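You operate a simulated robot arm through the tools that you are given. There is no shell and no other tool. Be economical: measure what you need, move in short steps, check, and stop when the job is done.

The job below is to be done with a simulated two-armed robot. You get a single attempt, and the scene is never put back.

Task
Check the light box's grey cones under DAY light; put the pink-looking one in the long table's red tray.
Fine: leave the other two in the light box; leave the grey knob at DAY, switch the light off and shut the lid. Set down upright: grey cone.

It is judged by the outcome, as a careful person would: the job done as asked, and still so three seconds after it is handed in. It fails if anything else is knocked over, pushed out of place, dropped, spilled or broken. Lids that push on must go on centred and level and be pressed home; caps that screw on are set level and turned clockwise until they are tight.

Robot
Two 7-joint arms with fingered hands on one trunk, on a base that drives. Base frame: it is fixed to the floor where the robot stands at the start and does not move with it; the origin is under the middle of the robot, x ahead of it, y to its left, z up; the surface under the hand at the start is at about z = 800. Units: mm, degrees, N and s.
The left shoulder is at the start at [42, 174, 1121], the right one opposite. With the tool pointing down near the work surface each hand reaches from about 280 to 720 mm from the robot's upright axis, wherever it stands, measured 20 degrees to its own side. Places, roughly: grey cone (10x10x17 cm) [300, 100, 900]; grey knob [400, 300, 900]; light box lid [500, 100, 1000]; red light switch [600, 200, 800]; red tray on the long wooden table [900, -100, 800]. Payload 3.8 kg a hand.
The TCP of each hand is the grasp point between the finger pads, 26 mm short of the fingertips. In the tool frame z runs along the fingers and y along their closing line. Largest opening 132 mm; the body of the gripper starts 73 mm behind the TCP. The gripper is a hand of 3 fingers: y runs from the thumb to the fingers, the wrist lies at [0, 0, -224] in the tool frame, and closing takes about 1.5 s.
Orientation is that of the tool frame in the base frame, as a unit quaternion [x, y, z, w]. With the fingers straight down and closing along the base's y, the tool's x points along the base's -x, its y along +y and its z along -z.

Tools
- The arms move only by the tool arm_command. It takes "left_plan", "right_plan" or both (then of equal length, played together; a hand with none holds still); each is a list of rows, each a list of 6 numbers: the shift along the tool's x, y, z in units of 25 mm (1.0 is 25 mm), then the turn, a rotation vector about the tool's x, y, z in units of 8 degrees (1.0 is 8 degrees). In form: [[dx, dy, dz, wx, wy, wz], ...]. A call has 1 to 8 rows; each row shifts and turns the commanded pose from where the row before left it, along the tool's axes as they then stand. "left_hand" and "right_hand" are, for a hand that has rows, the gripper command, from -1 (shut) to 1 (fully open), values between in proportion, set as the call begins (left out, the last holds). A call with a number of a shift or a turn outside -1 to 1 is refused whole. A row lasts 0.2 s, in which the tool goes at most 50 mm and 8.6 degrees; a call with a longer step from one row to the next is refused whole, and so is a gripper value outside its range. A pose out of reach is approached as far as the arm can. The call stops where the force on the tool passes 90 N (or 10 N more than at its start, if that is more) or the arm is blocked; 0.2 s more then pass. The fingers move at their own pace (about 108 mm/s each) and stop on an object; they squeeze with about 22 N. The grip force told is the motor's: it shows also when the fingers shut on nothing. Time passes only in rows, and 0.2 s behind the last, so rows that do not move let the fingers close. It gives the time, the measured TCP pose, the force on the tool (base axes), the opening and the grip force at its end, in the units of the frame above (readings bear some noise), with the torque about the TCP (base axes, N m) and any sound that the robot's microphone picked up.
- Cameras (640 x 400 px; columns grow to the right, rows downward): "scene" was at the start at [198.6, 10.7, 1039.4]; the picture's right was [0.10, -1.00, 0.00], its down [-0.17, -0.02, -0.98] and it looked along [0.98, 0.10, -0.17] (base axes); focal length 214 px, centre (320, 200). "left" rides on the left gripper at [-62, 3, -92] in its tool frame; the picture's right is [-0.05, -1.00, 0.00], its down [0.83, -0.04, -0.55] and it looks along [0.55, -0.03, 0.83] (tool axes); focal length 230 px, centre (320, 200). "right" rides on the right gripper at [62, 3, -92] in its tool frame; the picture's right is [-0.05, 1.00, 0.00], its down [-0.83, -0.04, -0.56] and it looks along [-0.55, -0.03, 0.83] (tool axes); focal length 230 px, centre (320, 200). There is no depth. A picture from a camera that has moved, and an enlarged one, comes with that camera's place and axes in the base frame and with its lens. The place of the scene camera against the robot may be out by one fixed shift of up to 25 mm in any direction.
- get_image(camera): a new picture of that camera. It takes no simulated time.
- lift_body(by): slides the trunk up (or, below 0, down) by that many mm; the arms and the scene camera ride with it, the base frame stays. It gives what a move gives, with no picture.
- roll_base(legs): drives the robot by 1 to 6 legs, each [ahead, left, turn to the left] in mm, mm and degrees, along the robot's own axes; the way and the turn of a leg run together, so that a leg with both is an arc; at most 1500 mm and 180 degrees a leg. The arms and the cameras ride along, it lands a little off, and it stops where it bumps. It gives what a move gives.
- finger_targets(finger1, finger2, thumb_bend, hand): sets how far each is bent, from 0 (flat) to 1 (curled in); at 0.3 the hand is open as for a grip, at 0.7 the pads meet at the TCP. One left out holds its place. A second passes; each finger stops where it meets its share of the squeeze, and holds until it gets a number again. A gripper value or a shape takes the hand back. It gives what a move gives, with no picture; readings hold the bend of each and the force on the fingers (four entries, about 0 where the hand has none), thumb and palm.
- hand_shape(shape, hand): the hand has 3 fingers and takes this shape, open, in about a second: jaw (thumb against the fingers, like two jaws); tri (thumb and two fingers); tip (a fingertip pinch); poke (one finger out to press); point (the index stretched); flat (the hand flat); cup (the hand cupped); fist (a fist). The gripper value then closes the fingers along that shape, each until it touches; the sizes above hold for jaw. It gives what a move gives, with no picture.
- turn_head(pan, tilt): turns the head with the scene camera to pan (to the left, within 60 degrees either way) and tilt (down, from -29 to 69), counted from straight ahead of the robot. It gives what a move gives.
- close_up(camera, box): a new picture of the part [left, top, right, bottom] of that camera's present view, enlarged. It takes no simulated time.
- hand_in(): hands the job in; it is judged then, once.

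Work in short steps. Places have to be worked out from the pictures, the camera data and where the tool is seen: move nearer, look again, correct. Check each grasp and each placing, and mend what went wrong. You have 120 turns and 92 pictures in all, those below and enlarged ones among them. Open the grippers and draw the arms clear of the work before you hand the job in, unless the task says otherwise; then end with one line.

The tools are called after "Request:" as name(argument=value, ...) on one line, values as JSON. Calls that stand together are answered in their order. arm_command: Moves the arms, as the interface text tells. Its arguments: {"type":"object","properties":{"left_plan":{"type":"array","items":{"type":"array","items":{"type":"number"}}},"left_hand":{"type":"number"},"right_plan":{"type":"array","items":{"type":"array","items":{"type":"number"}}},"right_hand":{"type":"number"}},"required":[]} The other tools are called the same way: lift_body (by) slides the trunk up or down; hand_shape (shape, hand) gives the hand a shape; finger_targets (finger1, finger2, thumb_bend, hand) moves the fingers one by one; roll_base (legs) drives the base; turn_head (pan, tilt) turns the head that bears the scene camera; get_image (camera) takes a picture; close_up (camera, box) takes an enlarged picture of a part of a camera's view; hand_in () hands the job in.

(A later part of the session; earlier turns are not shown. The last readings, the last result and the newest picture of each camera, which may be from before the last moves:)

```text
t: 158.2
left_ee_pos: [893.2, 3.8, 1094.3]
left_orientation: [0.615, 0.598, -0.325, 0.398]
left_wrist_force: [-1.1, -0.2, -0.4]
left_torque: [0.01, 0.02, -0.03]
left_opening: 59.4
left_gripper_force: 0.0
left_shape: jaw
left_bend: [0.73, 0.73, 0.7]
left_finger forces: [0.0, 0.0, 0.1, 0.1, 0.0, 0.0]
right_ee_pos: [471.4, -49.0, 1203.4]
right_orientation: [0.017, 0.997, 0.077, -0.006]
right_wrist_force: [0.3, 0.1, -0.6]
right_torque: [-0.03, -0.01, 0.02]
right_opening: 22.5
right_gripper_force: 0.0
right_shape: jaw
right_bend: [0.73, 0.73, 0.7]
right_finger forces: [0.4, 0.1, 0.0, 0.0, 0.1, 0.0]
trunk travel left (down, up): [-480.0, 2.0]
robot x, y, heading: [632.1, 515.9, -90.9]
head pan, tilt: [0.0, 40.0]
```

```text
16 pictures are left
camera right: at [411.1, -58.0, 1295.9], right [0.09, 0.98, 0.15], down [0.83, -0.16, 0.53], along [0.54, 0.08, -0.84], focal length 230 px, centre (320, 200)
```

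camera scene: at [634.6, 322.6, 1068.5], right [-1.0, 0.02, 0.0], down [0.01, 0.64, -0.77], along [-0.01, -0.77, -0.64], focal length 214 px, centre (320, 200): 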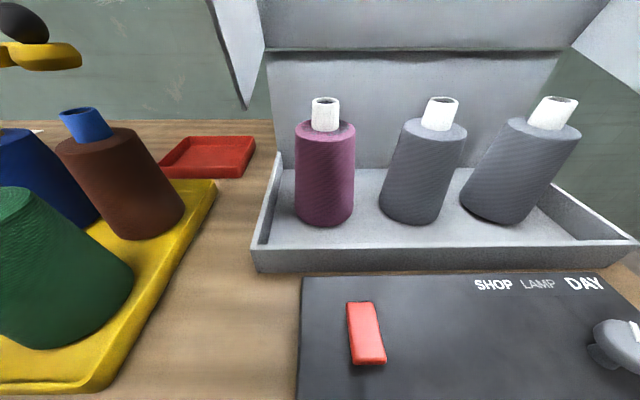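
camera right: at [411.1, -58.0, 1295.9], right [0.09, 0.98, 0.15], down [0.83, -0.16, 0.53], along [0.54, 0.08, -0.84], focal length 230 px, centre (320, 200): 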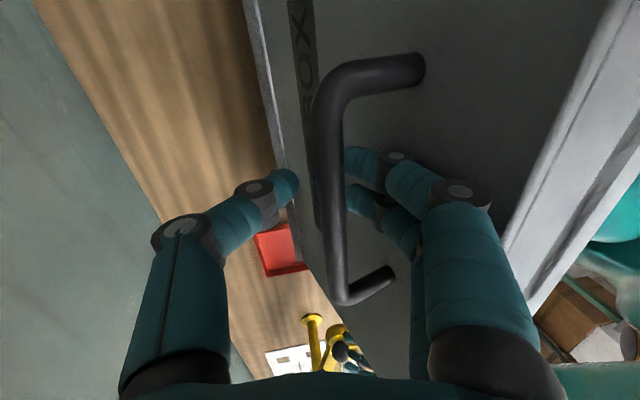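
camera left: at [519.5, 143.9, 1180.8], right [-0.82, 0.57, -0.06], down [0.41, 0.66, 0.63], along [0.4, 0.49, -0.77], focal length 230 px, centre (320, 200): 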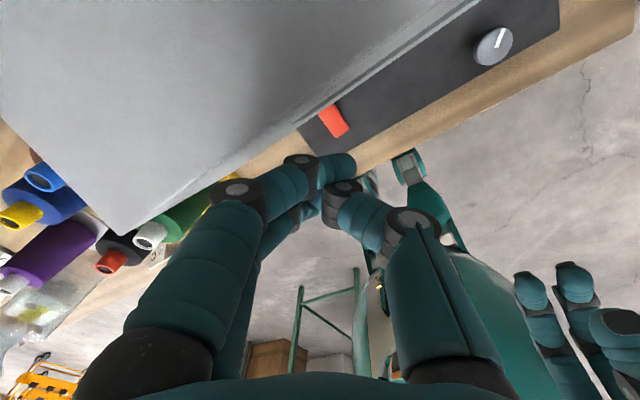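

The bar rests on the fingers with only about 0.4 N, so it's nearly balanced. I push it a bit further open with the base.

Request:
roll_base(legs=[[40, 0, 0]])

Request:
arm_command(right_plan=[[0, 0, 0, 0, 0, 0], [0, 0, 0, 0, 0, 0], [0, 0, 0, 0, 0, 0], [0, 0, 0, 0, 0, 0], [0, 0, 0, 0, 0, 0], [0, 0, 0, 0, 0, 0]])

Request:
get_image(camera="right")

```text
t: 159.1
left_ee_pos: [894.0, -35.3, 1096.9]
left_orientation: [0.616, 0.597, -0.325, 0.397]
left_wrist_force: [-0.2, 0.2, -0.1]
left_torque: [-0.02, -0.01, 0.01]
left_opening: 59.4
left_gripper_force: 0.0
left_shape: jaw
left_bend: [0.73, 0.73, 0.7]
left_finger forces: [0.0, 0.0, 0.1, 0.0, 0.0, 0.0]
right_ee_pos: [469.3, -88.1, 1204.1]
right_orientation: [0.018, 0.997, 0.076, -0.007]
right_wrist_force: [0.2, 0.2, 0.4]
right_torque: [-0.03, 0.0, 0.01]
right_opening: 23.4
right_gripper_force: 0.1
right_shape: jaw
right_bend: [0.73, 0.73, 0.7]
right_finger forces: [0.1, 0.1, 0.1, 0.0, 0.0, 0.0]
trunk travel left (down, up): [-480.0, 2.0]
robot x, y, heading: [632.0, 476.6, -90.8]
head pan, tilt: [0.0, 40.0]
```

```text
t: 160.5
left_ee_pos: [892.5, -36.4, 1094.6]
left_orientation: [0.616, 0.597, -0.324, 0.398]
left_wrist_force: [-0.2, 0.0, 0.0]
left_torque: [0.0, 0.01, 0.0]
left_opening: 59.6
left_gripper_force: 0.0
left_shape: jaw
left_bend: [0.73, 0.73, 0.7]
left_finger forces: [0.1, 0.0, 0.0, 0.0, 0.0, 0.0]
right_ee_pos: [469.3, -87.4, 1202.4]
right_orientation: [0.018, 0.997, 0.076, -0.006]
right_wrist_force: [0.3, -0.2, 0.1]
right_torque: [-0.02, -0.02, -0.03]
right_opening: 22.9
right_gripper_force: 0.0
right_shape: jaw
right_bend: [0.73, 0.73, 0.7]
right_finger forces: [0.1, 0.0, 0.0, 0.0, 0.1, 0.0]
trunk travel left (down, up): [-480.0, 2.0]
robot x, y, heading: [634.9, 476.2, -90.8]
head pan, tilt: [0.0, 40.0]
```

```text
15 pictures are left
camera right: at [410.4, -97.3, 1296.1], right [0.09, 0.98, 0.15], down [0.83, -0.16, 0.53], along [0.54, 0.08, -0.84], focal length 230 px, centre (320, 200)
```

right: 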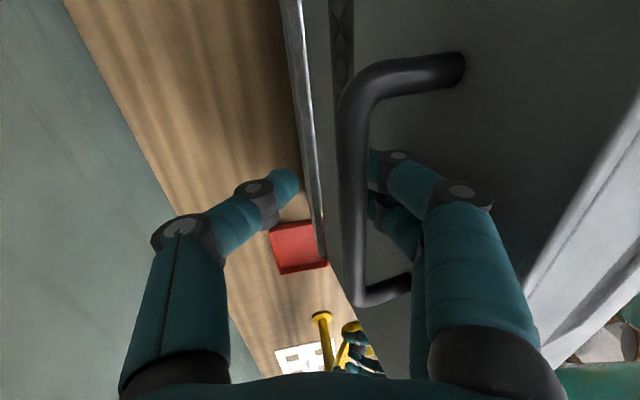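

No load at all on the fingers. I withdraw the right hand upward and check that the hood stays.

Request:
arm_command(right_plan=[[0, 0, -1, 0, 0, 0], [0, 0, -1, 0, 0, 0], [0, 0, -1, 0, 0, 0], [0, 0, -0.5, 0, 0, 0], [0, 0, 0, 0, 0, 0], [0, 0, 0, 0, 0, 0], [0, 0, 0, 0, 0, 0], [0, 0, 0, 0, 0, 0]])

Request:
get_image(camera="right")

```text
t: 162.3
left_ee_pos: [892.9, -35.4, 1094.2]
left_orientation: [0.616, 0.598, -0.324, 0.398]
left_wrist_force: [0.3, -0.5, 0.2]
left_torque: [0.03, 0.04, 0.01]
left_opening: 59.5
left_gripper_force: 0.1
left_shape: jaw
left_bend: [0.73, 0.73, 0.7]
left_finger forces: [0.1, 0.0, 0.0, 0.0, 0.0, 0.0]
right_ee_pos: [477.6, -71.3, 1241.0]
right_orientation: [0.018, 0.997, 0.077, -0.007]
right_wrist_force: [1.3, -0.7, -1.0]
right_torque: [-0.03, 0.02, 0.0]
right_opening: 22.5
right_gripper_force: 0.1
right_shape: jaw
right_bend: [0.73, 0.73, 0.7]
right_finger forces: [0.0, 0.1, 0.1, 0.1, 0.0, 0.0]
right hand out of reach, approached as far as the arm can: row 1, 2, 3, 4
trunk travel left (down, up): [-480.0, 2.0]
robot x, y, heading: [636.3, 477.2, -91.1]
head pan, tilt: [0.0, 40.0]
```

```text
14 pictures are left
camera right: at [417.5, -80.2, 1334.2], right [0.09, 0.98, 0.15], down [0.83, -0.16, 0.53], along [0.54, 0.08, -0.84], focal length 230 px, centre (320, 200)
```

right: 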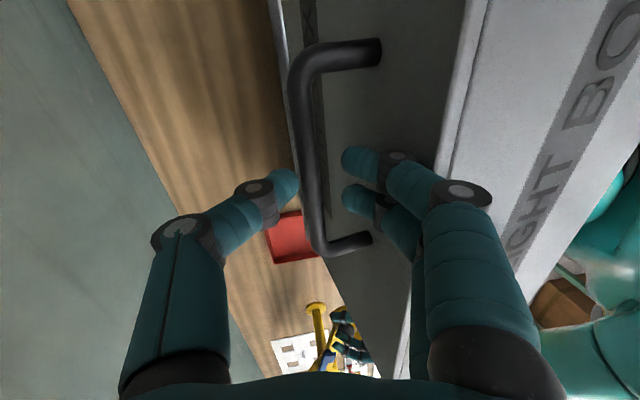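

The hood is holding at about 80° on its own. I pitch the right hand back a little to regain reach and lift it fully off the bar.

Request:
arm_command(right_plan=[[0, 0, -0.5, 0.8, 0, 0], [0, 0, -0.6, 0.8, 0, 0], [0, 0, -0.8, 0.6, 0, 0], [0, 0, -0.8, 0.6, 0, 0], [0, 0, -0.8, 0, 0, 0], [0, 0, -0.8, 0, 0, 0], [0, 0, 0, 0, 0, 0]])

Request:
roll_base(legs=[[-100, 0, 0]])

Request:
get_image(camera="scene")

```text
t: 163.9
left_ee_pos: [893.2, -35.7, 1093.8]
left_orientation: [0.616, 0.598, -0.324, 0.398]
left_wrist_force: [-0.6, 0.2, 0.1]
left_torque: [-0.03, -0.02, 0.0]
left_opening: 59.0
left_gripper_force: 0.1
left_shape: jaw
left_bend: [0.73, 0.73, 0.7]
left_finger forces: [0.1, 0.1, 0.1, 0.0, 0.0, 0.1]
right_ee_pos: [479.4, -59.5, 1346.0]
right_orientation: [0.016, 0.993, -0.119, -0.01]
right_wrist_force: [1.1, 0.0, 0.6]
right_torque: [-0.01, -0.01, 0.01]
right_opening: 22.9
right_gripper_force: 0.0
right_shape: jaw
right_bend: [0.73, 0.73, 0.7]
right_finger forces: [0.1, 0.0, 0.1, 0.0, 0.1, 0.0]
trunk travel left (down, up): [-480.0, 2.0]
robot x, y, heading: [632.6, 477.6, -90.7]
head pan, tilt: [0.0, 40.0]
```

```text
t: 165.0
left_ee_pos: [895.8, 65.4, 1095.4]
left_orientation: [0.616, 0.598, -0.324, 0.398]
left_wrist_force: [-0.2, -0.4, 0.2]
left_torque: [-0.01, 0.0, 0.01]
left_opening: 59.5
left_gripper_force: 0.0
left_shape: jaw
left_bend: [0.73, 0.73, 0.7]
left_finger forces: [0.1, 0.0, 0.0, 0.0, 0.0, 0.0]
right_ee_pos: [482.8, 40.0, 1345.0]
right_orientation: [0.015, 0.993, -0.119, -0.009]
right_wrist_force: [-0.2, 0.1, -0.7]
right_torque: [0.03, -0.03, 0.01]
right_opening: 22.8
right_gripper_force: 0.0
right_shape: jaw
right_bend: [0.73, 0.73, 0.7]
right_finger forces: [0.1, 0.0, 0.0, 0.0, 0.1, 0.0]
trunk travel left (down, up): [-480.0, 2.0]
robot x, y, heading: [634.9, 574.8, -90.8]
head pan, tilt: [0.0, 40.0]
```

```text
13 pictures are left
camera scene: at [635.8, 383.9, 1068.3], right [-1.0, 0.01, 0.0], down [0.01, 0.64, -0.77], along [-0.01, -0.77, -0.64], focal length 214 px, centre (320, 200)
```

scene: 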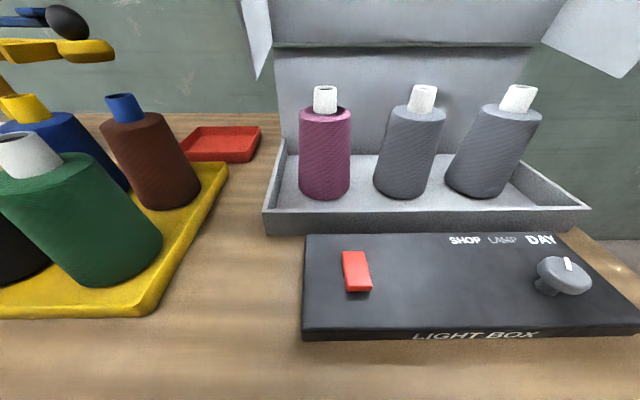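

The hood stays open unaided. I strafe right 100 mm so the pink cone is on the left hand's side, then straighten the left hand to about 40° from vertical out in front.

Request:
roll_base(legs=[[0, -100, 0]])

Request:
arm_command(left_plan=[[0, 0, -0.9, 0, 0.9, 0], [0, 0, -0.9, 0, 0.9, 0], [0, 0, -0.9, 0, 0.9, 0], [0, 0, -0.9, 0, 0, 0], [0, -0.9, 0, 0, 0, 0], [0, -0.9, 0, 0, 0, 0], [0, -0.9, 0, 0, 0, 0], [0, 0, 0, 0, 0, 0]], left_hand=1)

```text
t: 166.6
left_ee_pos: [796.6, 67.0, 1094.7]
left_orientation: [0.616, 0.598, -0.324, 0.398]
left_wrist_force: [-0.7, -0.9, 0.5]
left_torque: [-0.01, 0.02, -0.04]
left_opening: 59.3
left_gripper_force: 0.0
left_shape: jaw
left_bend: [0.73, 0.73, 0.7]
left_finger forces: [0.0, 0.0, 0.1, 0.0, 0.1, 0.0]
right_ee_pos: [383.1, 42.5, 1345.5]
right_orientation: [0.015, 0.993, -0.118, -0.009]
right_wrist_force: [-0.2, -0.8, -1.1]
right_torque: [-0.01, -0.02, 0.0]
right_opening: 23.2
right_gripper_force: 0.0
right_shape: jaw
right_bend: [0.73, 0.73, 0.7]
right_finger forces: [0.0, 0.0, 0.0, 0.1, 0.0, 0.1]
trunk travel left (down, up): [-480.0, 2.0]
robot x, y, heading: [535.8, 578.6, -90.8]
head pan, tilt: [0.0, 40.0]
```

```text
t: 168.4
left_ee_pos: [759.6, 130.6, 1157.4]
left_orientation: [0.664, 0.663, -0.204, 0.278]
left_wrist_force: [19.5, 20.8, 8.3]
left_torque: [0.3, -0.1, -0.52]
left_opening: 129.0
left_gripper_force: 0.0
left_shape: jaw
left_bend: [0.3, 0.3, 0.4]
left_finger forces: [0.0, 0.0, 0.1, 0.1, 27.5, 0.0]
left hand out of reach, approached as far as the arm can: row 6, 7
right_ee_pos: [386.4, 45.4, 1347.2]
right_orientation: [0.015, 0.993, -0.12, -0.012]
right_wrist_force: [-0.2, -0.1, -0.2]
right_torque: [-0.03, -0.02, -0.01]
right_opening: 23.3
right_gripper_force: 0.1
right_shape: jaw
right_bend: [0.73, 0.73, 0.7]
right_finger forces: [0.0, 0.0, 0.0, 0.0, 0.1, 0.0]
trunk travel left (down, up): [-480.0, 2.0]
robot x, y, heading: [532.8, 577.6, -90.8]
head pan, tilt: [0.0, 40.0]
```

The thumb touched the hood's end wall. I shift off it, then use the base to bring the hand around to the front of the pink cone.

Request:
arm_command(left_plan=[[0, 0.9, 0, 0, 0, 0], [0, 0.6, 0, 0, 0, 0], [0, 0, 0, 0, 0, 0]])

Request:
roll_base(legs=[[-130, 0, 0], [0, -180, 0]])

Request:
get_image(camera="left")

```text
t: 169.2
left_ee_pos: [792.1, 126.1, 1159.5]
left_orientation: [0.666, 0.662, -0.204, 0.278]
left_wrist_force: [0.2, 0.7, 0.1]
left_torque: [0.04, 0.01, -0.01]
left_opening: 131.8
left_gripper_force: 0.0
left_shape: jaw
left_bend: [0.3, 0.3, 0.3]
left_finger forces: [0.0, 0.0, 0.0, 0.1, 0.1, 0.0]
right_ee_pos: [382.0, 43.1, 1345.6]
right_orientation: [0.015, 0.993, -0.12, -0.01]
right_wrist_force: [0.2, -0.3, 0.8]
right_torque: [-0.03, 0.0, 0.06]
right_opening: 22.9
right_gripper_force: 0.1
right_shape: jaw
right_bend: [0.73, 0.73, 0.7]
right_finger forces: [0.0, 0.1, 0.1, 0.1, 0.1, 0.0]
trunk travel left (down, up): [-480.0, 2.0]
robot x, y, heading: [533.7, 580.1, -90.7]
head pan, tilt: [0.0, 40.0]
```

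```text
t: 172.2
left_ee_pos: [621.3, 257.1, 1159.0]
left_orientation: [0.666, 0.662, -0.203, 0.279]
left_wrist_force: [-0.2, -0.4, -0.7]
left_torque: [0.01, 0.03, 0.04]
left_opening: 131.8
left_gripper_force: 0.2
left_shape: jaw
left_bend: [0.3, 0.3, 0.3]
left_finger forces: [0.1, 0.0, 0.0, 0.0, 0.1, 0.1]
right_ee_pos: [211.0, 171.6, 1345.9]
right_orientation: [0.015, 0.993, -0.118, -0.01]
right_wrist_force: [-0.4, 0.2, 0.7]
right_torque: [-0.03, 0.01, -0.01]
right_opening: 23.0
right_gripper_force: 0.0
right_shape: jaw
right_bend: [0.73, 0.73, 0.7]
right_finger forces: [0.0, 0.0, 0.0, 0.0, 0.0, 0.0]
trunk travel left (down, up): [-480.0, 2.0]
robot x, y, heading: [364.2, 706.9, -90.8]
head pan, tilt: [0.0, 40.0]
```

```text
12 pictures are left
camera left: at [614.2, 269.4, 1268.2], right [-0.99, -0.07, -0.07], down [-0.06, 0.99, -0.11], along [0.08, -0.11, -0.99], focal length 230 px, centre (320, 200)
```

left: 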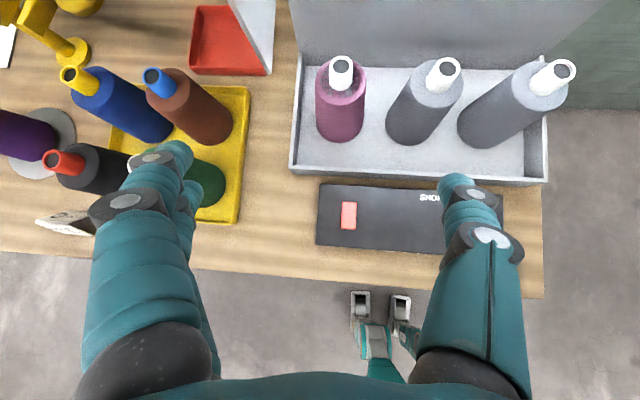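

This top view gives: pink cone centre ≈ (623, 44); red tray x 778–962, y −207…−47; brown tube ≈ (896, 72). I lower the hand in front of the box, then advance with the base.

Request:
arm_command(left_plan=[[0.76, -0.23, 0.9, 0, 0, 0], [0.76, -0.23, 0.9, 0, 0, 0], [0.76, -0.23, 0.9, 0, 0, 0], [0.76, -0.23, 0.9, 0, 0, 0], [0.76, -0.23, 0.9, 0, 0, 0], [0, 0, 0, 0, 0, 0]])

Request:
roll_base(legs=[[115, 0, 0]])

```text
t: 173.6
left_ee_pos: [632.6, 249.6, 1017.5]
left_orientation: [0.665, 0.662, -0.203, 0.278]
left_wrist_force: [0.7, 0.5, -0.6]
left_torque: [0.01, 0.02, -0.01]
left_opening: 132.1
left_gripper_force: 0.0
left_shape: jaw
left_bend: [0.3, 0.3, 0.3]
left_finger forces: [0.0, 0.1, 0.1, 0.0, 0.0, 0.0]
left hand out of reach, approached as far as the arm can: row 3, 4, 5
right_ee_pos: [211.8, 173.7, 1345.6]
right_orientation: [0.014, 0.993, -0.119, -0.009]
right_wrist_force: [0.9, 0.8, -0.6]
right_torque: [-0.02, 0.02, 0.02]
right_opening: 22.9
right_gripper_force: 0.0
right_shape: jaw
right_bend: [0.73, 0.73, 0.7]
right_finger forces: [0.1, 0.0, 0.0, 0.0, 0.0, 0.0]
trunk travel left (down, up): [-480.0, 2.0]
robot x, y, heading: [361.4, 706.4, -90.7]
head pan, tilt: [0.0, 40.0]
```

```text
t: 174.9
left_ee_pos: [648.7, 148.0, 1017.4]
left_orientation: [0.66, 0.668, -0.2, 0.279]
left_wrist_force: [-0.2, -0.5, 0.3]
left_torque: [0.0, -0.05, 0.03]
left_opening: 132.0
left_gripper_force: 0.0
left_shape: jaw
left_bend: [0.3, 0.3, 0.3]
left_finger forces: [0.1, 0.0, 0.0, 0.1, 0.0, 0.1]
right_ee_pos: [228.1, 62.8, 1343.9]
right_orientation: [0.008, 0.993, -0.117, -0.007]
right_wrist_force: [0.2, 0.1, 0.4]
right_torque: [0.01, -0.03, -0.01]
right_opening: 22.9
right_gripper_force: 0.2
right_shape: jaw
right_bend: [0.73, 0.73, 0.7]
right_finger forces: [0.0, 0.1, 0.0, 0.0, 0.0, 0.0]
trunk travel left (down, up): [-480.0, 2.0]
robot x, y, heading: [375.0, 603.1, -89.8]
head pan, tilt: [0.0, 40.0]
stopped in leg 1: the robot was blocked; the commanded pose is now the measured one
```

The base touched something at the end (likely the table leg). I shift the hand sideways by arm to line up and check with the left camera.

Request:
arm_command(left_plan=[[0, -0.85, 0, 0, 0, 0], [0, -0.85, 0, 0, 0, 0], [0, 0, 0, 0, 0, 0]])

Request:
get_image(camera="left")

```text
t: 175.7
left_ee_pos: [644.7, 135.7, 1023.2]
left_orientation: [0.66, 0.667, -0.203, 0.28]
left_wrist_force: [0.2, 0.1, 0.4]
left_torque: [0.0, 0.01, 0.02]
left_opening: 132.0
left_gripper_force: 0.1
left_shape: jaw
left_bend: [0.3, 0.3, 0.3]
left_finger forces: [0.0, 0.1, 0.1, 0.0, 0.0, 0.0]
left hand out of reach, approached as far as the arm can: row 1, 2
right_ee_pos: [231.9, 63.8, 1344.6]
right_orientation: [0.007, 0.993, -0.118, -0.009]
right_wrist_force: [0.1, -0.3, 0.5]
right_torque: [-0.03, -0.01, -0.01]
right_opening: 22.9
right_gripper_force: 0.0
right_shape: jaw
right_bend: [0.73, 0.73, 0.7]
right_finger forces: [0.0, 0.1, 0.0, 0.1, 0.1, 0.0]
trunk travel left (down, up): [-480.0, 2.0]
robot x, y, heading: [372.4, 602.6, -89.8]
head pan, tilt: [0.0, 40.0]
```

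```text
11 pictures are left
camera left: at [637.9, 146.4, 1132.9], right [-0.99, -0.09, -0.07], down [-0.08, 0.99, -0.11], along [0.07, -0.11, -0.99], focal length 230 px, centre (320, 200)
```

left: 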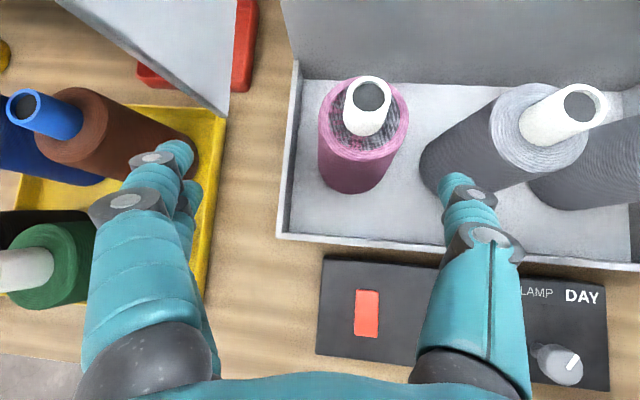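

I need about 38 mm toward −x. A small right turn of the base with a slight back-off gives this without the leg.

Request:
roll_base(legs=[[-30, 0, -4.6]])

```text
t: 176.6
left_ee_pos: [608.5, 143.7, 1021.9]
left_orientation: [0.687, 0.641, -0.211, 0.269]
left_wrist_force: [-0.5, 0.1, 0.7]
left_torque: [0.01, 0.0, 0.01]
left_opening: 131.7
left_gripper_force: 0.1
left_shape: jaw
left_bend: [0.3, 0.3, 0.3]
left_finger forces: [0.0, 0.0, 0.0, 0.1, 0.0, 0.0]
right_ee_pos: [191.2, 104.9, 1342.6]
right_orientation: [0.047, 0.992, -0.116, -0.013]
right_wrist_force: [0.0, 0.5, -0.1]
right_torque: [0.01, 0.01, 0.04]
right_opening: 23.0
right_gripper_force: 0.0
right_shape: jaw
right_bend: [0.73, 0.73, 0.7]
right_finger forces: [0.0, 0.1, 0.2, 0.1, 0.1, 0.1]
trunk travel left (down, up): [-480.0, 2.0]
robot x, y, heading: [378.4, 631.4, -94.3]
head pan, tilt: [0.0, 40.0]
```

Aligned. I advance 100 mm along the fingers and check.

Request:
arm_command(left_plan=[[0.1, 0.03, 1, 0, 0, 0], [0.1, 0.03, 1, 0, 0, 0], [0.1, 0, 1, 0, 0, 0], [0, 0, 1, 0, 0, 0], [0, 0, 0, 0, 0, 0]])

Request:
get_image(camera="left")

```text
t: 177.8
left_ee_pos: [616.1, 86.8, 942.7]
left_orientation: [0.686, 0.641, -0.212, 0.271]
left_wrist_force: [-0.9, -0.1, 0.6]
left_torque: [0.01, 0.01, -0.01]
left_opening: 131.8
left_gripper_force: 0.1
left_shape: jaw
left_bend: [0.3, 0.3, 0.3]
left_finger forces: [0.0, 0.0, 0.0, 0.1, 0.1, 0.0]
right_ee_pos: [189.7, 107.7, 1345.1]
right_orientation: [0.046, 0.992, -0.117, -0.014]
right_wrist_force: [-1.5, -0.9, -0.2]
right_torque: [-0.06, 0.03, -0.02]
right_opening: 23.0
right_gripper_force: 0.1
right_shape: jaw
right_bend: [0.73, 0.73, 0.7]
right_finger forces: [0.0, 0.1, 0.1, 0.0, 0.0, 0.0]
trunk travel left (down, up): [-480.0, 2.0]
robot x, y, heading: [375.1, 632.8, -94.4]
head pan, tilt: [0.0, 40.0]
```

```text
10 pictures are left
camera left: at [609.6, 98.9, 1052.1], right [-1.0, -0.01, -0.07], down [0.0, 0.99, -0.11], along [0.07, -0.11, -0.99], focal length 230 px, centre (320, 200)
```

left: 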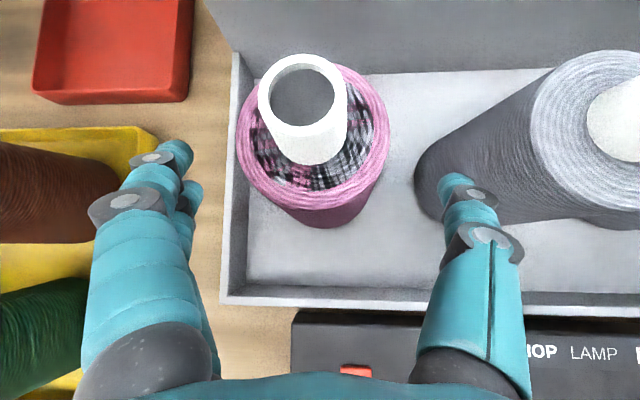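

The tube triangulates to (622, 48), and thumb and fingers clear the neighbour. I advance the last 64 mm and close.

Request:
arm_command(left_plan=[[0, 0.08, 0.86, 0, 0, 0], [0, 0, 0.86, 0, 0, 0], [0, 0, 0.84, 0, 0, 0], [0, 0, 0, 0, 0, 0]])

Request:
arm_command(left_plan=[[0, 0, 0, 0, 0, 0], [0, 0, 0, 0, 0, 0], [0, 0, 0, 0, 0, 0], [0, 0, 0, 0, 0, 0], [0, 0, 0, 0, 0, 0], [0, 0, 0, 0, 0, 0]], left_hand=-1)

Request:
get_image(camera="left")

```text
t: 178.8
left_ee_pos: [621.7, 45.6, 892.2]
left_orientation: [0.686, 0.641, -0.213, 0.271]
left_wrist_force: [1.2, -0.2, 0.3]
left_torque: [0.0, 0.01, -0.02]
left_opening: 131.7
left_gripper_force: 0.1
left_shape: jaw
left_bend: [0.3, 0.3, 0.3]
left_finger forces: [0.6, 0.0, 0.1, 0.0, 0.0, 0.1]
right_ee_pos: [191.0, 107.6, 1344.5]
right_orientation: [0.047, 0.992, -0.117, -0.014]
right_wrist_force: [-0.5, 0.6, 1.1]
right_torque: [0.01, -0.01, 0.01]
right_opening: 23.2
right_gripper_force: 0.0
right_shape: jaw
right_bend: [0.73, 0.73, 0.7]
right_finger forces: [0.1, 0.1, 0.0, 0.0, 0.1, 0.0]
trunk travel left (down, up): [-480.0, 2.0]
robot x, y, heading: [377.4, 631.2, -94.7]
head pan, tilt: [0.0, 40.0]
```

```text
t: 180.2
left_ee_pos: [621.7, 46.0, 891.9]
left_orientation: [0.686, 0.641, -0.212, 0.27]
left_wrist_force: [-0.9, -2.6, 1.2]
left_torque: [-0.22, 0.3, 0.04]
left_opening: 71.5
left_gripper_force: 22.3
left_shape: jaw
left_bend: [0.74, 0.72, 0.7]
left_finger forces: [14.1, 10.9, 0.1, 0.0, 24.0, 0.1]
right_ee_pos: [191.1, 106.7, 1344.0]
right_orientation: [0.047, 0.992, -0.117, -0.014]
right_wrist_force: [0.4, -0.8, 0.6]
right_torque: [-0.02, 0.01, -0.02]
right_opening: 22.9
right_gripper_force: 0.1
right_shape: jaw
right_bend: [0.73, 0.73, 0.7]
right_finger forces: [0.1, 0.1, 0.0, 0.0, 0.0, 0.1]
trunk travel left (down, up): [-480.0, 2.0]
robot x, y, heading: [373.4, 632.3, -94.5]
head pan, tilt: [0.0, 40.0]
```

```text
9 pictures are left
camera left: at [615.4, 57.3, 1002.4], right [-1.0, -0.01, -0.07], down [0.0, 0.99, -0.11], along [0.07, -0.11, -0.99], focal length 230 px, centre (320, 200)
```

left: 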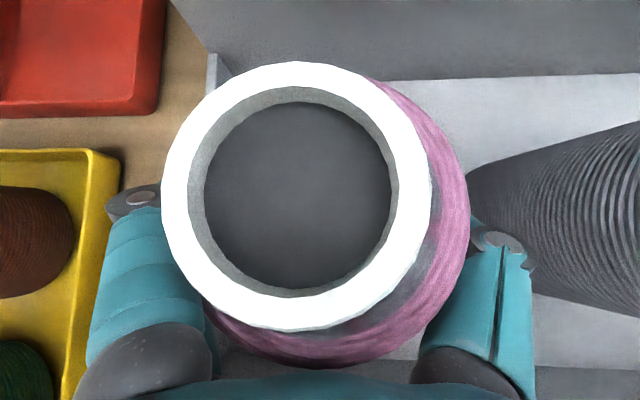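

The grip is firm. I lift 60 mm straight up.

Request:
arm_command(left_plan=[[-0.38, 0.06, -0.46, 0, 0, 0], [-0.38, 0.06, -0.46, 0, 0, 0], [-0.38, 0.06, -0.46, 0, 0, 0], [-0.38, 0.06, -0.46, 0, 0, 0], [0, 0, 0, 0, 0, 0]])

Request:
get_image(camera="scene")

```text
t: 181.4
left_ee_pos: [621.7, 45.8, 953.0]
left_orientation: [0.686, 0.641, -0.212, 0.27]
left_wrist_force: [-0.1, -0.1, -5.9]
left_torque: [-0.04, -0.01, 0.0]
left_opening: 71.7
left_gripper_force: 22.3
left_shape: jaw
left_bend: [0.74, 0.72, 0.7]
left_finger forces: [12.3, 11.9, 0.0, 0.0, 21.5, 0.0]
right_ee_pos: [190.8, 106.8, 1344.2]
right_orientation: [0.046, 0.992, -0.117, -0.013]
right_wrist_force: [-0.2, -0.1, -0.6]
right_torque: [0.02, -0.01, 0.0]
right_opening: 23.0
right_gripper_force: 0.0
right_shape: jaw
right_bend: [0.73, 0.73, 0.7]
right_finger forces: [0.0, 0.1, 0.0, 0.0, 0.0, 0.0]
trunk travel left (down, up): [-480.0, 2.0]
robot x, y, heading: [374.8, 632.9, -94.4]
head pan, tilt: [0.0, 40.0]
```

```text
8 pictures are left
camera scene: at [365.4, 440.1, 1068.4], right [-1.0, 0.08, 0.0], down [0.05, 0.64, -0.77], along [-0.06, -0.76, -0.64], focal length 214 px, centre (320, 200)
```

scene: 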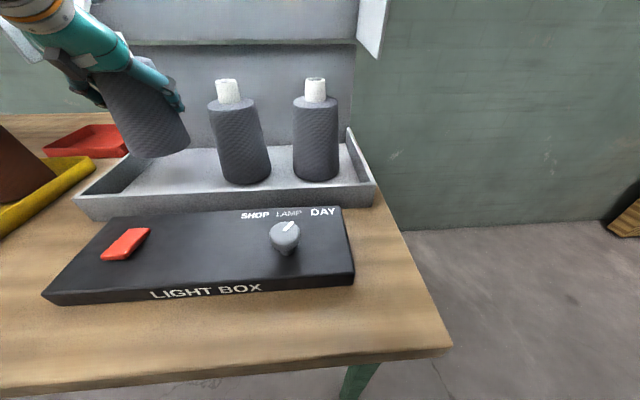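

The pink cone is lifted and the other two stand undisturbed. I back out from under the hood, square the heading, and raise the cone above the yarn cones.

Request:
roll_base(legs=[[-190, 0, 0], [0, 0, 4.0]])

Request:
arm_command(left_plan=[[-0.5, 0.08, -0.6, 0, 0, 0], [-0.5, 0.08, -0.6, 0, 0, 0], [-0.5, 0.08, -0.6, 0, 0, 0], [-0.5, 0.08, -0.6, 0, 0, 0], [-0.5, 0.08, -0.6, 0, 0, 0], [-0.5, 0.08, -0.6, 0, 0, 0], [-0.5, 0.08, -0.6, 0, 0, 0], [-0.4, 0.06, -0.48, 0, 0, 0]])

```text
t: 183.4
left_ee_pos: [677.1, 255.4, 951.9]
left_orientation: [0.664, 0.664, -0.203, 0.278]
left_wrist_force: [0.1, 0.2, -6.0]
left_torque: [-0.03, -0.04, 0.0]
left_opening: 71.4
left_gripper_force: 21.8
left_shape: jaw
left_bend: [0.74, 0.72, 0.7]
left_finger forces: [12.5, 11.9, 0.0, 0.0, 21.5, 0.0]
right_ee_pos: [242.7, 285.1, 1343.9]
right_orientation: [0.012, 0.993, -0.117, -0.009]
right_wrist_force: [0.6, -0.7, -0.2]
right_torque: [0.01, 0.0, -0.01]
right_opening: 23.0
right_gripper_force: 0.1
right_shape: jaw
right_bend: [0.73, 0.73, 0.7]
right_finger forces: [0.0, 0.0, 0.1, 0.1, 0.0, 0.0]
trunk travel left (down, up): [-480.0, 2.0]
robot x, y, heading: [389.4, 822.7, -90.3]
head pan, tilt: [0.0, 40.0]
```

```text
t: 185.2
left_ee_pos: [677.3, 255.7, 1106.0]
left_orientation: [0.664, 0.664, -0.202, 0.277]
left_wrist_force: [0.6, 0.3, -5.8]
left_torque: [-0.02, 0.01, 0.0]
left_opening: 71.3
left_gripper_force: 21.6
left_shape: jaw
left_bend: [0.74, 0.72, 0.7]
left_finger forces: [12.4, 11.9, 0.0, 0.0, 21.3, 0.1]
right_ee_pos: [242.6, 285.8, 1344.0]
right_orientation: [0.012, 0.993, -0.117, -0.01]
right_wrist_force: [-0.3, 0.4, 1.1]
right_torque: [0.01, 0.0, 0.02]
right_opening: 23.0
right_gripper_force: 0.0
right_shape: jaw
right_bend: [0.73, 0.73, 0.7]
right_finger forces: [0.0, 0.0, 0.0, 0.1, 0.0, 0.0]
trunk travel left (down, up): [-480.0, 2.0]
robot x, y, heading: [390.0, 822.7, -90.4]
head pan, tilt: [0.0, 40.0]
```

The cone bottom is now at about z 1017, clear of everything. I strafe left 191 and drive ahead 325 so it hangs near the red tray, then look.

Request:
roll_base(legs=[[0, 191, 0], [325, 0, 0]])

Request:
turn_head(pan=28, tilt=35)

Request:
get_image(camera="scene")

```text
t: 189.3
left_ee_pos: [865.7, -66.6, 1109.2]
left_orientation: [0.663, 0.664, -0.204, 0.279]
left_wrist_force: [0.2, 0.4, -6.3]
left_torque: [-0.06, 0.02, -0.02]
left_opening: 71.3
left_gripper_force: 22.0
left_shape: jaw
left_bend: [0.74, 0.72, 0.7]
left_finger forces: [12.6, 11.9, 0.0, 0.0, 21.4, 0.0]
right_ee_pos: [431.1, -34.7, 1347.8]
right_orientation: [0.012, 0.993, -0.12, -0.009]
right_wrist_force: [0.3, 0.1, 0.0]
right_torque: [0.07, -0.01, 0.0]
right_opening: 23.0
right_gripper_force: 0.0
right_shape: jaw
right_bend: [0.73, 0.73, 0.7]
right_finger forces: [0.1, 0.0, 0.0, 0.0, 0.0, 0.1]
trunk travel left (down, up): [-480.0, 2.0]
robot x, y, heading: [583.8, 496.5, -90.7]
head pan, tilt: [0.0, 40.0]
```

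```text
t: 190.2
left_ee_pos: [865.7, -66.6, 1110.1]
left_orientation: [0.663, 0.664, -0.204, 0.279]
left_wrist_force: [0.2, 0.4, -5.9]
left_torque: [-0.05, 0.01, 0.02]
left_opening: 71.5
left_gripper_force: 21.6
left_shape: jaw
left_bend: [0.74, 0.72, 0.7]
left_finger forces: [12.5, 11.8, 0.0, 0.0, 21.4, 0.1]
right_ee_pos: [430.4, -35.0, 1346.8]
right_orientation: [0.012, 0.993, -0.119, -0.01]
right_wrist_force: [-0.5, 1.1, 1.4]
right_torque: [0.03, 0.02, 0.03]
right_opening: 23.0
right_gripper_force: 0.1
right_shape: jaw
right_bend: [0.73, 0.73, 0.7]
right_finger forces: [0.0, 0.1, 0.1, 0.0, 0.0, 0.0]
trunk travel left (down, up): [-480.0, 2.0]
robot x, y, heading: [578.3, 500.1, -90.7]
head pan, tilt: [28.0, 35.0]
```

```text
7 pictures are left
camera scene: at [623.2, 315.9, 1076.7], right [-0.89, -0.46, 0.0], down [-0.26, 0.51, -0.82], along [0.38, -0.73, -0.57], focal length 214 px, centre (320, 200)
```

scene: 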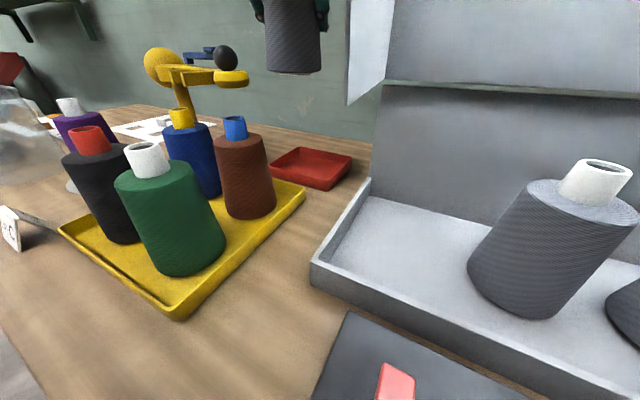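

The cone hangs upright. I move it over the tray centre and lower partway.

Request:
arm_command(left_plan=[[-0.61, 0.1, 0.51, 0, 0, 0], [-0.61, 0.1, 0.51, 0, 0, 0], [-0.61, 0, 0.51, 0, 0, 0], [0.77, -0.12, 0.91, 0, 0, 0], [0.77, -0.12, 0.91, 0, 0, 0], [0.77, -0.12, 0.91, 0, 0, 0], [0.77, -0.12, 0.91, 0, 0, 0], [0.77, -0.12, 0.91, 0, 0, 0]])

Request:
get_image(camera="scene")

```text
t: 192.0
left_ee_pos: [873.0, -130.8, 957.9]
left_orientation: [0.665, 0.663, -0.205, 0.277]
left_wrist_force: [-0.4, -0.1, -5.5]
left_torque: [-0.04, 0.01, 0.0]
left_opening: 71.2
left_gripper_force: 21.8
left_shape: jaw
left_bend: [0.74, 0.72, 0.7]
left_finger forces: [12.3, 12.1, 0.0, 0.1, 21.3, 0.0]
right_ee_pos: [430.3, -37.5, 1343.6]
right_orientation: [0.013, 0.993, -0.118, -0.011]
right_wrist_force: [-0.9, 1.1, -0.2]
right_torque: [-0.01, 0.0, 0.0]
right_opening: 22.9
right_gripper_force: 0.2
right_shape: jaw
right_bend: [0.73, 0.73, 0.7]
right_finger forces: [0.1, 0.1, 0.0, 0.0, 0.0, 0.1]
trunk travel left (down, up): [-480.0, 2.0]
robot x, y, heading: [579.5, 499.1, -90.6]
head pan, tilt: [28.0, 35.0]
```

```text
6 pictures are left
camera scene: at [624.9, 317.8, 1067.6], right [-0.87, -0.5, 0.0], down [-0.32, 0.56, -0.76], along [0.38, -0.66, -0.65], focal length 214 px, centre (320, 200)
```

scene: 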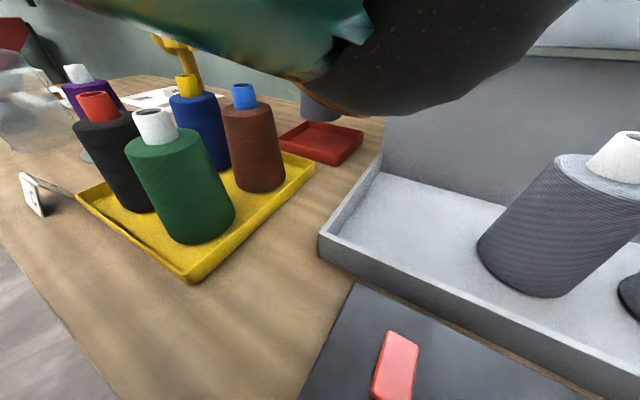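

The cone is above the tray. I continue lowering gently.

Request:
arm_command(left_plan=[[0.64, -0.1, 0.76, 0, 0, 0], [0.5, -0.08, 0.6, 0, 0, 0], [0.1, -0.02, 0.12, 0, 0, 0], [0.1, -0.02, 0.12, 0, 0, 0], [0.1, -0.02, 0.12, 0, 0, 0], [0, 0, 0, 0, 0, 0]])

```text
t: 193.4
left_ee_pos: [871.3, -130.2, 903.1]
left_orientation: [0.664, 0.663, -0.204, 0.278]
left_wrist_force: [0.1, 0.2, -5.3]
left_torque: [-0.03, 0.01, 0.02]
left_opening: 71.0
left_gripper_force: 21.7
left_shape: jaw
left_bend: [0.74, 0.72, 0.7]
left_finger forces: [12.0, 12.1, 0.0, 0.1, 21.2, 0.1]
right_ee_pos: [429.9, -39.3, 1343.5]
right_orientation: [0.013, 0.993, -0.117, -0.009]
right_wrist_force: [-0.1, 0.9, 0.4]
right_torque: [-0.03, 0.01, -0.02]
right_opening: 23.0
right_gripper_force: 0.1
right_shape: jaw
right_bend: [0.73, 0.73, 0.7]
right_finger forces: [0.0, 0.0, 0.1, 0.0, 0.1, 0.0]
trunk travel left (down, up): [-480.0, 2.0]
robot x, y, heading: [581.2, 498.2, -90.3]
head pan, tilt: [28.0, 35.0]
```

Request:
arm_command(left_plan=[[0.1, -0.02, 0.12, 0, 0, 0], [0.1, -0.02, 0.12, 0, 0, 0], [0, 0, 0, 0, 0, 0]])

```text
t: 194.2
left_ee_pos: [870.8, -130.1, 895.5]
left_orientation: [0.664, 0.664, -0.204, 0.278]
left_wrist_force: [-0.5, 0.0, -5.2]
left_torque: [-0.05, 0.0, -0.02]
left_opening: 71.1
left_gripper_force: 22.1
left_shape: jaw
left_bend: [0.74, 0.72, 0.7]
left_finger forces: [12.2, 12.1, 0.0, 0.1, 21.2, 0.0]
right_ee_pos: [430.9, -39.2, 1345.1]
right_orientation: [0.012, 0.993, -0.118, -0.01]
right_wrist_force: [-0.4, -0.7, -0.5]
right_torque: [0.0, -0.02, 0.0]
right_opening: 22.7
right_gripper_force: 0.0
right_shape: jaw
right_bend: [0.73, 0.73, 0.7]
right_finger forces: [0.0, 0.1, 0.0, 0.0, 0.0, 0.0]
trunk travel left (down, up): [-480.0, 2.0]
robot x, y, heading: [583.6, 500.1, -90.4]
head pan, tilt: [28.0, 35.0]
```

Still carrying the weight, so I go on down in small steps.

Request:
arm_command(left_plan=[[0.08, -0.01, 0.1, 0, 0, 0], [0.08, -0.01, 0.1, 0, 0, 0], [0, 0, 0, 0, 0, 0]])

Request:
arm_command(left_plan=[[0.06, -0.01, 0.07, 0, 0, 0], [0.06, -0.01, 0.07, 0, 0, 0], [0, 0, 0, 0, 0, 0]])

```text
t: 195.0
left_ee_pos: [871.1, -130.3, 889.7]
left_orientation: [0.664, 0.663, -0.205, 0.279]
left_wrist_force: [-0.4, 0.8, -1.0]
left_torque: [0.02, 0.11, -0.03]
left_opening: 71.1
left_gripper_force: 21.5
left_shape: jaw
left_bend: [0.74, 0.72, 0.7]
left_finger forces: [12.9, 11.8, 0.0, 0.1, 21.9, 0.0]
right_ee_pos: [429.7, -37.2, 1344.1]
right_orientation: [0.013, 0.993, -0.119, -0.009]
right_wrist_force: [-0.2, 0.7, -0.6]
right_torque: [-0.01, 0.02, -0.02]
right_opening: 22.9
right_gripper_force: 0.1
right_shape: jaw
right_bend: [0.73, 0.73, 0.7]
right_finger forces: [0.0, 0.1, 0.1, 0.1, 0.0, 0.1]
trunk travel left (down, up): [-480.0, 2.0]
robot x, y, heading: [578.2, 503.6, -90.3]
head pan, tilt: [28.0, 35.0]
```

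```text
t: 195.8
left_ee_pos: [870.9, -129.9, 888.4]
left_orientation: [0.663, 0.662, -0.206, 0.282]
left_wrist_force: [0.7, 3.5, 12.5]
left_torque: [0.0, 0.32, -0.04]
left_opening: 71.4
left_gripper_force: 21.9
left_shape: jaw
left_bend: [0.74, 0.72, 0.7]
left_finger forces: [16.9, 11.9, 0.0, 0.0, 23.7, 0.0]
right_ee_pos: [429.5, -35.7, 1346.6]
right_orientation: [0.013, 0.993, -0.12, -0.009]
right_wrist_force: [-0.7, 0.2, 0.2]
right_torque: [0.02, 0.05, 0.01]
right_opening: 23.0
right_gripper_force: 0.0
right_shape: jaw
right_bend: [0.73, 0.73, 0.7]
right_finger forces: [0.0, 0.0, 0.0, 0.0, 0.1, 0.0]
trunk travel left (down, up): [-480.0, 2.0]
robot x, y, heading: [579.2, 497.1, -90.3]
head pan, tilt: [28.0, 35.0]
```

It's seated in the tray. I open the fingers and withdraw back along the approach.

Request:
arm_command(left_plan=[[0, 0, 0, 0, 0, 0], [0, 0, 0, 0, 0, 0], [0, 0, 0, 0, 0, 0], [0, 0, 0, 0, 0, 0], [0, 0, -0.7, 0, 0, 0], [0, 0, -0.8, 0, 0, 0], [0, 0, -0.8, 0, 0, 0], [0, 0, -0.8, 0, 0, 0]], left_hand=1)

Request:
arm_command(left_plan=[[-0.3, 0, -1, 0, 0, 0], [-0.5, 0, -1, 0, 0, 0], [-0.6, 0, -0.8, 0, 0, 0], [-0.6, 0, -0.8, 0, 0, 0], [-0.6, 0, -0.8, 0, 0, 0], [-0.6, 0, -0.8, 0, 0, 0], [0, 0, 0, 0, 0, 0]])

Request:
get_image(camera="left")

```text
t: 197.6
left_ee_pos: [863.7, -78.8, 943.4]
left_orientation: [0.663, 0.664, -0.204, 0.279]
left_wrist_force: [-0.6, 0.3, 0.1]
left_torque: [-0.01, -0.02, -0.02]
left_opening: 131.9
left_gripper_force: 0.0
left_shape: jaw
left_bend: [0.3, 0.3, 0.3]
left_finger forces: [0.0, 0.1, 0.1, 0.0, 0.1, 0.0]
right_ee_pos: [430.6, -37.1, 1344.4]
right_orientation: [0.013, 0.993, -0.118, -0.009]
right_wrist_force: [-0.3, 0.3, 0.5]
right_torque: [-0.01, 0.03, -0.03]
right_opening: 22.9
right_gripper_force: 0.0
right_shape: jaw
right_bend: [0.73, 0.73, 0.7]
right_finger forces: [0.0, 0.0, 0.0, 0.1, 0.0, 0.0]
trunk travel left (down, up): [-480.0, 2.0]
robot x, y, heading: [578.6, 497.0, -90.4]
head pan, tilt: [28.0, 35.0]
```

```text
t: 199.2
left_ee_pos: [848.3, -57.4, 1091.9]
left_orientation: [0.664, 0.664, -0.203, 0.278]
left_wrist_force: [0.3, 0.6, 0.7]
left_torque: [0.0, 0.01, 0.01]
left_opening: 131.7
left_gripper_force: 0.0
left_shape: jaw
left_bend: [0.3, 0.3, 0.3]
left_finger forces: [0.1, 0.1, 0.1, 0.0, 0.0, 0.1]
right_ee_pos: [430.2, -38.2, 1345.2]
right_orientation: [0.013, 0.993, -0.117, -0.01]
right_wrist_force: [0.2, -0.6, -0.4]
right_torque: [-0.04, -0.02, 0.05]
right_opening: 23.0
right_gripper_force: 0.1
right_shape: jaw
right_bend: [0.73, 0.73, 0.7]
right_finger forces: [0.0, 0.0, 0.0, 0.0, 0.0, 0.0]
trunk travel left (down, up): [-480.0, 2.0]
robot x, y, heading: [582.2, 498.4, -90.4]
head pan, tilt: [28.0, 35.0]
```

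```text
5 pictures are left
camera left: at [840.4, -46.2, 1202.0], right [-1.0, -0.07, -0.07], down [-0.07, 0.99, -0.11], along [0.07, -0.1, -0.99], focal length 230 px, centre (320, 200)
```

left: 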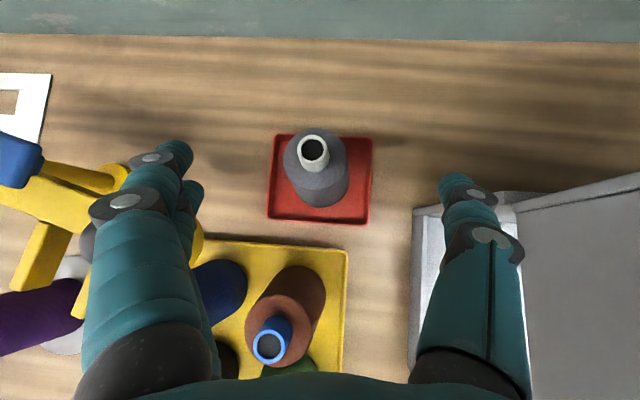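

The cone stands upright in the red tray. Now I close the hood: back off so the right fist is over the hood's raised front panel, then press it down past the balance point.

Request:
roll_base(legs=[[-140, 0, 0]])

Request:
arm_command(right_plan=[[0, 0, 0.9, 0, 0, 0], [0, 0, 0.9, 0, 0, 0], [0, 0, 0.9, 0, 0, 0], [0, 0, 0.9, 0, 0, 0], [0, 0, 0.9, 0, 0, 0], [0, 0, 0.9, 0, 0, 0], [0, 0, 0, 0, 0, 0]], right_hand=-1)

Request:
arm_command(right_plan=[[0, 0.2, 0.8, 0, 0, 0], [0, 0.2, 0.8, 0, 0, 0], [0, 0.2, 0.8, 0, 0, 0], [0, 0, 0, 0, 0, 0]])

```text
t: 200.5
left_ee_pos: [849.6, 79.7, 1091.4]
left_orientation: [0.664, 0.664, -0.203, 0.278]
left_wrist_force: [-0.3, 0.2, 0.4]
left_torque: [-0.02, 0.01, 0.01]
left_opening: 131.9
left_gripper_force: 0.1
left_shape: jaw
left_bend: [0.3, 0.3, 0.3]
left_finger forces: [0.1, 0.1, 0.0, 0.0, 0.1, 0.1]
right_ee_pos: [430.9, 98.9, 1342.5]
right_orientation: [0.013, 0.993, -0.117, -0.009]
right_wrist_force: [0.0, 0.0, -0.4]
right_torque: [0.0, -0.01, 0.0]
right_opening: 23.2
right_gripper_force: 0.1
right_shape: jaw
right_bend: [0.73, 0.73, 0.7]
right_finger forces: [0.0, 0.1, 0.0, 0.0, 0.1, 0.1]
trunk travel left (down, up): [-480.0, 2.0]
robot x, y, heading: [579.1, 635.1, -90.5]
head pan, tilt: [28.0, 35.0]
```

```text
t: 201.9
left_ee_pos: [850.0, 89.3, 1099.1]
left_orientation: [0.663, 0.662, -0.207, 0.282]
left_wrist_force: [-0.4, 0.5, -0.1]
left_torque: [0.06, 0.0, 0.0]
left_opening: 131.8
left_gripper_force: 0.0
left_shape: jaw
left_bend: [0.3, 0.3, 0.3]
left_finger forces: [0.0, 0.1, 0.0, 0.1, 0.0, 0.1]
right_ee_pos: [432.7, 86.8, 1251.2]
right_orientation: [0.007, 0.99, -0.143, 0.0]
right_wrist_force: [-4.3, 52.8, 50.6]
right_torque: [-2.56, -0.12, -0.08]
right_opening: 0.0
right_gripper_force: 21.8
right_shape: jaw
right_bend: [0.67, 0.67, 0.65]
right_finger forces: [0.1, 0.0, 0.1, 0.1, 73.4, 0.0]
trunk travel left (down, up): [-480.0, 2.0]
robot x, y, heading: [580.6, 641.0, -90.7]
head pan, tilt: [28.0, 35.0]
stopped in row 7 (right hand): the force on the tool passed its limit at 100 N (the readings are from after the stop); the commanded pose is now the measured one
```

```text
t: 202.3
left_ee_pos: [849.4, 89.7, 1098.3]
left_orientation: [0.662, 0.663, -0.204, 0.282]
left_wrist_force: [-0.1, 0.7, 0.5]
left_torque: [0.02, -0.05, 0.0]
left_opening: 132.1
left_gripper_force: 0.1
left_shape: jaw
left_bend: [0.3, 0.3, 0.3]
left_finger forces: [0.1, 0.1, 0.0, 0.1, 0.0, 0.0]
right_ee_pos: [432.6, 86.3, 1251.4]
right_orientation: [0.009, 0.987, -0.159, 0.005]
right_wrist_force: [-4.4, 47.5, 44.9]
right_torque: [-2.3, -0.07, -0.12]
right_opening: 0.0
right_gripper_force: 21.9
right_shape: jaw
right_bend: [0.67, 0.67, 0.66]
right_finger forces: [0.1, 0.0, 0.0, 0.0, 66.3, 0.1]
trunk travel left (down, up): [-480.0, 2.0]
robot x, y, heading: [581.3, 634.8, -90.7]
head pan, tilt: [28.0, 35.0]
stopped in row 1 (right hand): the force on the tool passed its limit at 97 N (the readings are from after the stop); the commanded pose is now the measured one
```

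The panel edge sits near (87, 1235), and I pressed on its rounded lip. I lift, shift ahead 45 mm so the fist is inside the lip, and press straight down.

Request:
arm_command(right_plan=[[0, -0.2, -0.9, 0, 0, 0], [0, -0.2, -0.9, 0, 0, 0], [0, 0, 0, 0, 0, 0]])

Request:
roll_base(legs=[[45, 0, 0]])

Request:
arm_command(right_plan=[[0, 0.25, 0.76, 0, 0, 0], [0, 0.25, 0.76, 0, 0, 0], [0, 0.25, 0.76, 0, 0, 0], [0, 0.25, 0.76, 0, 0, 0], [0, 0.25, 0.76, 0, 0, 0], [0, 0.25, 0.76, 0, 0, 0], [0, 0.25, 0.76, 0, 0, 0], [0, 0, 0, 0, 0, 0]])

Request:
turn_head(pan=0, tilt=25)

Request:
get_image(camera="scene")

```text
t: 203.1
left_ee_pos: [851.8, 80.1, 1091.5]
left_orientation: [0.663, 0.665, -0.201, 0.279]
left_wrist_force: [0.2, 0.1, -0.9]
left_torque: [-0.01, -0.02, 0.0]
left_opening: 132.1
left_gripper_force: 0.1
left_shape: jaw
left_bend: [0.3, 0.3, 0.3]
left_finger forces: [0.0, 0.0, 0.1, 0.0, 0.0, 0.0]
right_ee_pos: [431.7, 74.1, 1276.7]
right_orientation: [0.011, 0.989, -0.146, 0.001]
right_wrist_force: [0.9, 1.7, -9.0]
right_torque: [0.08, 0.01, -0.01]
right_opening: 0.2
right_gripper_force: 22.0
right_shape: jaw
right_bend: [0.66, 0.66, 0.73]
right_finger forces: [0.0, 0.1, 0.1, 0.1, 0.5, 0.1]
trunk travel left (down, up): [-480.0, 2.0]
robot x, y, heading: [581.8, 639.4, -90.5]
head pan, tilt: [28.0, 35.0]
```

```text
t: 204.0
left_ee_pos: [851.0, 43.7, 1099.5]
left_orientation: [0.662, 0.664, -0.204, 0.282]
left_wrist_force: [-0.4, -0.1, 0.2]
left_torque: [-0.02, 0.01, -0.03]
left_opening: 131.9
left_gripper_force: 0.0
left_shape: jaw
left_bend: [0.3, 0.3, 0.3]
left_finger forces: [0.0, 0.1, 0.0, 0.0, 0.0, 0.1]
right_ee_pos: [430.4, 44.6, 1287.4]
right_orientation: [0.007, 0.989, -0.145, 0.001]
right_wrist_force: [1.0, 51.6, -7.4]
right_torque: [0.67, 0.01, 0.0]
right_opening: 0.0
right_gripper_force: 22.0
right_shape: jaw
right_bend: [0.56, 0.56, 0.78]
right_finger forces: [20.9, 21.1, 0.0, 0.0, 22.5, 0.1]
trunk travel left (down, up): [-480.0, 2.0]
robot x, y, heading: [582.8, 595.1, -90.3]
head pan, tilt: [28.0, 35.0]
```

```text
t: 204.7
left_ee_pos: [851.4, 46.0, 1099.2]
left_orientation: [0.661, 0.663, -0.205, 0.284]
left_wrist_force: [-0.5, -0.6, -0.4]
left_torque: [0.0, -0.02, 0.01]
left_opening: 132.2
left_gripper_force: 0.0
left_shape: jaw
left_bend: [0.3, 0.3, 0.3]
left_finger forces: [0.0, 0.0, 0.0, 0.1, 0.1, 0.1]
right_ee_pos: [432.2, 56.0, 1275.1]
right_orientation: [0.003, 0.986, -0.166, 0.012]
right_wrist_force: [-3.6, 41.5, 54.3]
right_torque: [0.37, 0.03, -0.02]
right_opening: 0.0
right_gripper_force: 21.8
right_shape: jaw
right_bend: [0.65, 0.65, 0.84]
right_finger forces: [0.0, 0.0, 0.1, 0.1, 123.9, 0.1]
trunk travel left (down, up): [-480.0, 2.0]
robot x, y, heading: [583.7, 597.3, -90.6]
head pan, tilt: [28.0, 35.0]
stopped in row 3 (right hand): the force on the tool passed its limit at 93 N (the readings are from after the stop); the commanded pose is now the measured one
```

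```text
t: 205.6
left_ee_pos: [850.6, 47.7, 1101.1]
left_orientation: [0.662, 0.663, -0.206, 0.284]
left_wrist_force: [-0.4, -0.6, 0.7]
left_torque: [0.01, -0.03, -0.03]
left_opening: 132.0
left_gripper_force: 0.1
left_shape: jaw
left_bend: [0.3, 0.3, 0.3]
left_finger forces: [0.1, 0.0, 0.1, 0.0, 0.1, 0.0]
right_ee_pos: [432.6, 54.9, 1274.5]
right_orientation: [0.005, 0.986, -0.167, 0.01]
right_wrist_force: [-10.6, 40.9, 60.8]
right_torque: [0.37, -0.01, 0.07]
right_opening: 0.0
right_gripper_force: 22.5
right_shape: jaw
right_bend: [0.65, 0.65, 0.85]
right_finger forces: [0.0, 0.1, 0.0, 0.0, 127.1, 0.0]
trunk travel left (down, up): [-480.0, 2.0]
robot x, y, heading: [580.2, 595.1, -90.8]
head pan, tilt: [0.0, 25.0]
```

```text
4 pictures are left
camera scene: at [581.1, 404.8, 1094.1], right [-1.0, 0.01, 0.0], down [0.0, 0.41, -0.91], along [-0.01, -0.91, -0.41], focal length 214 px, centre (320, 200)
```

scene: 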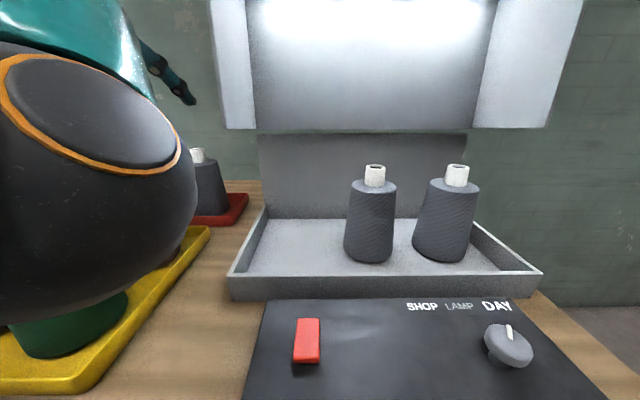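

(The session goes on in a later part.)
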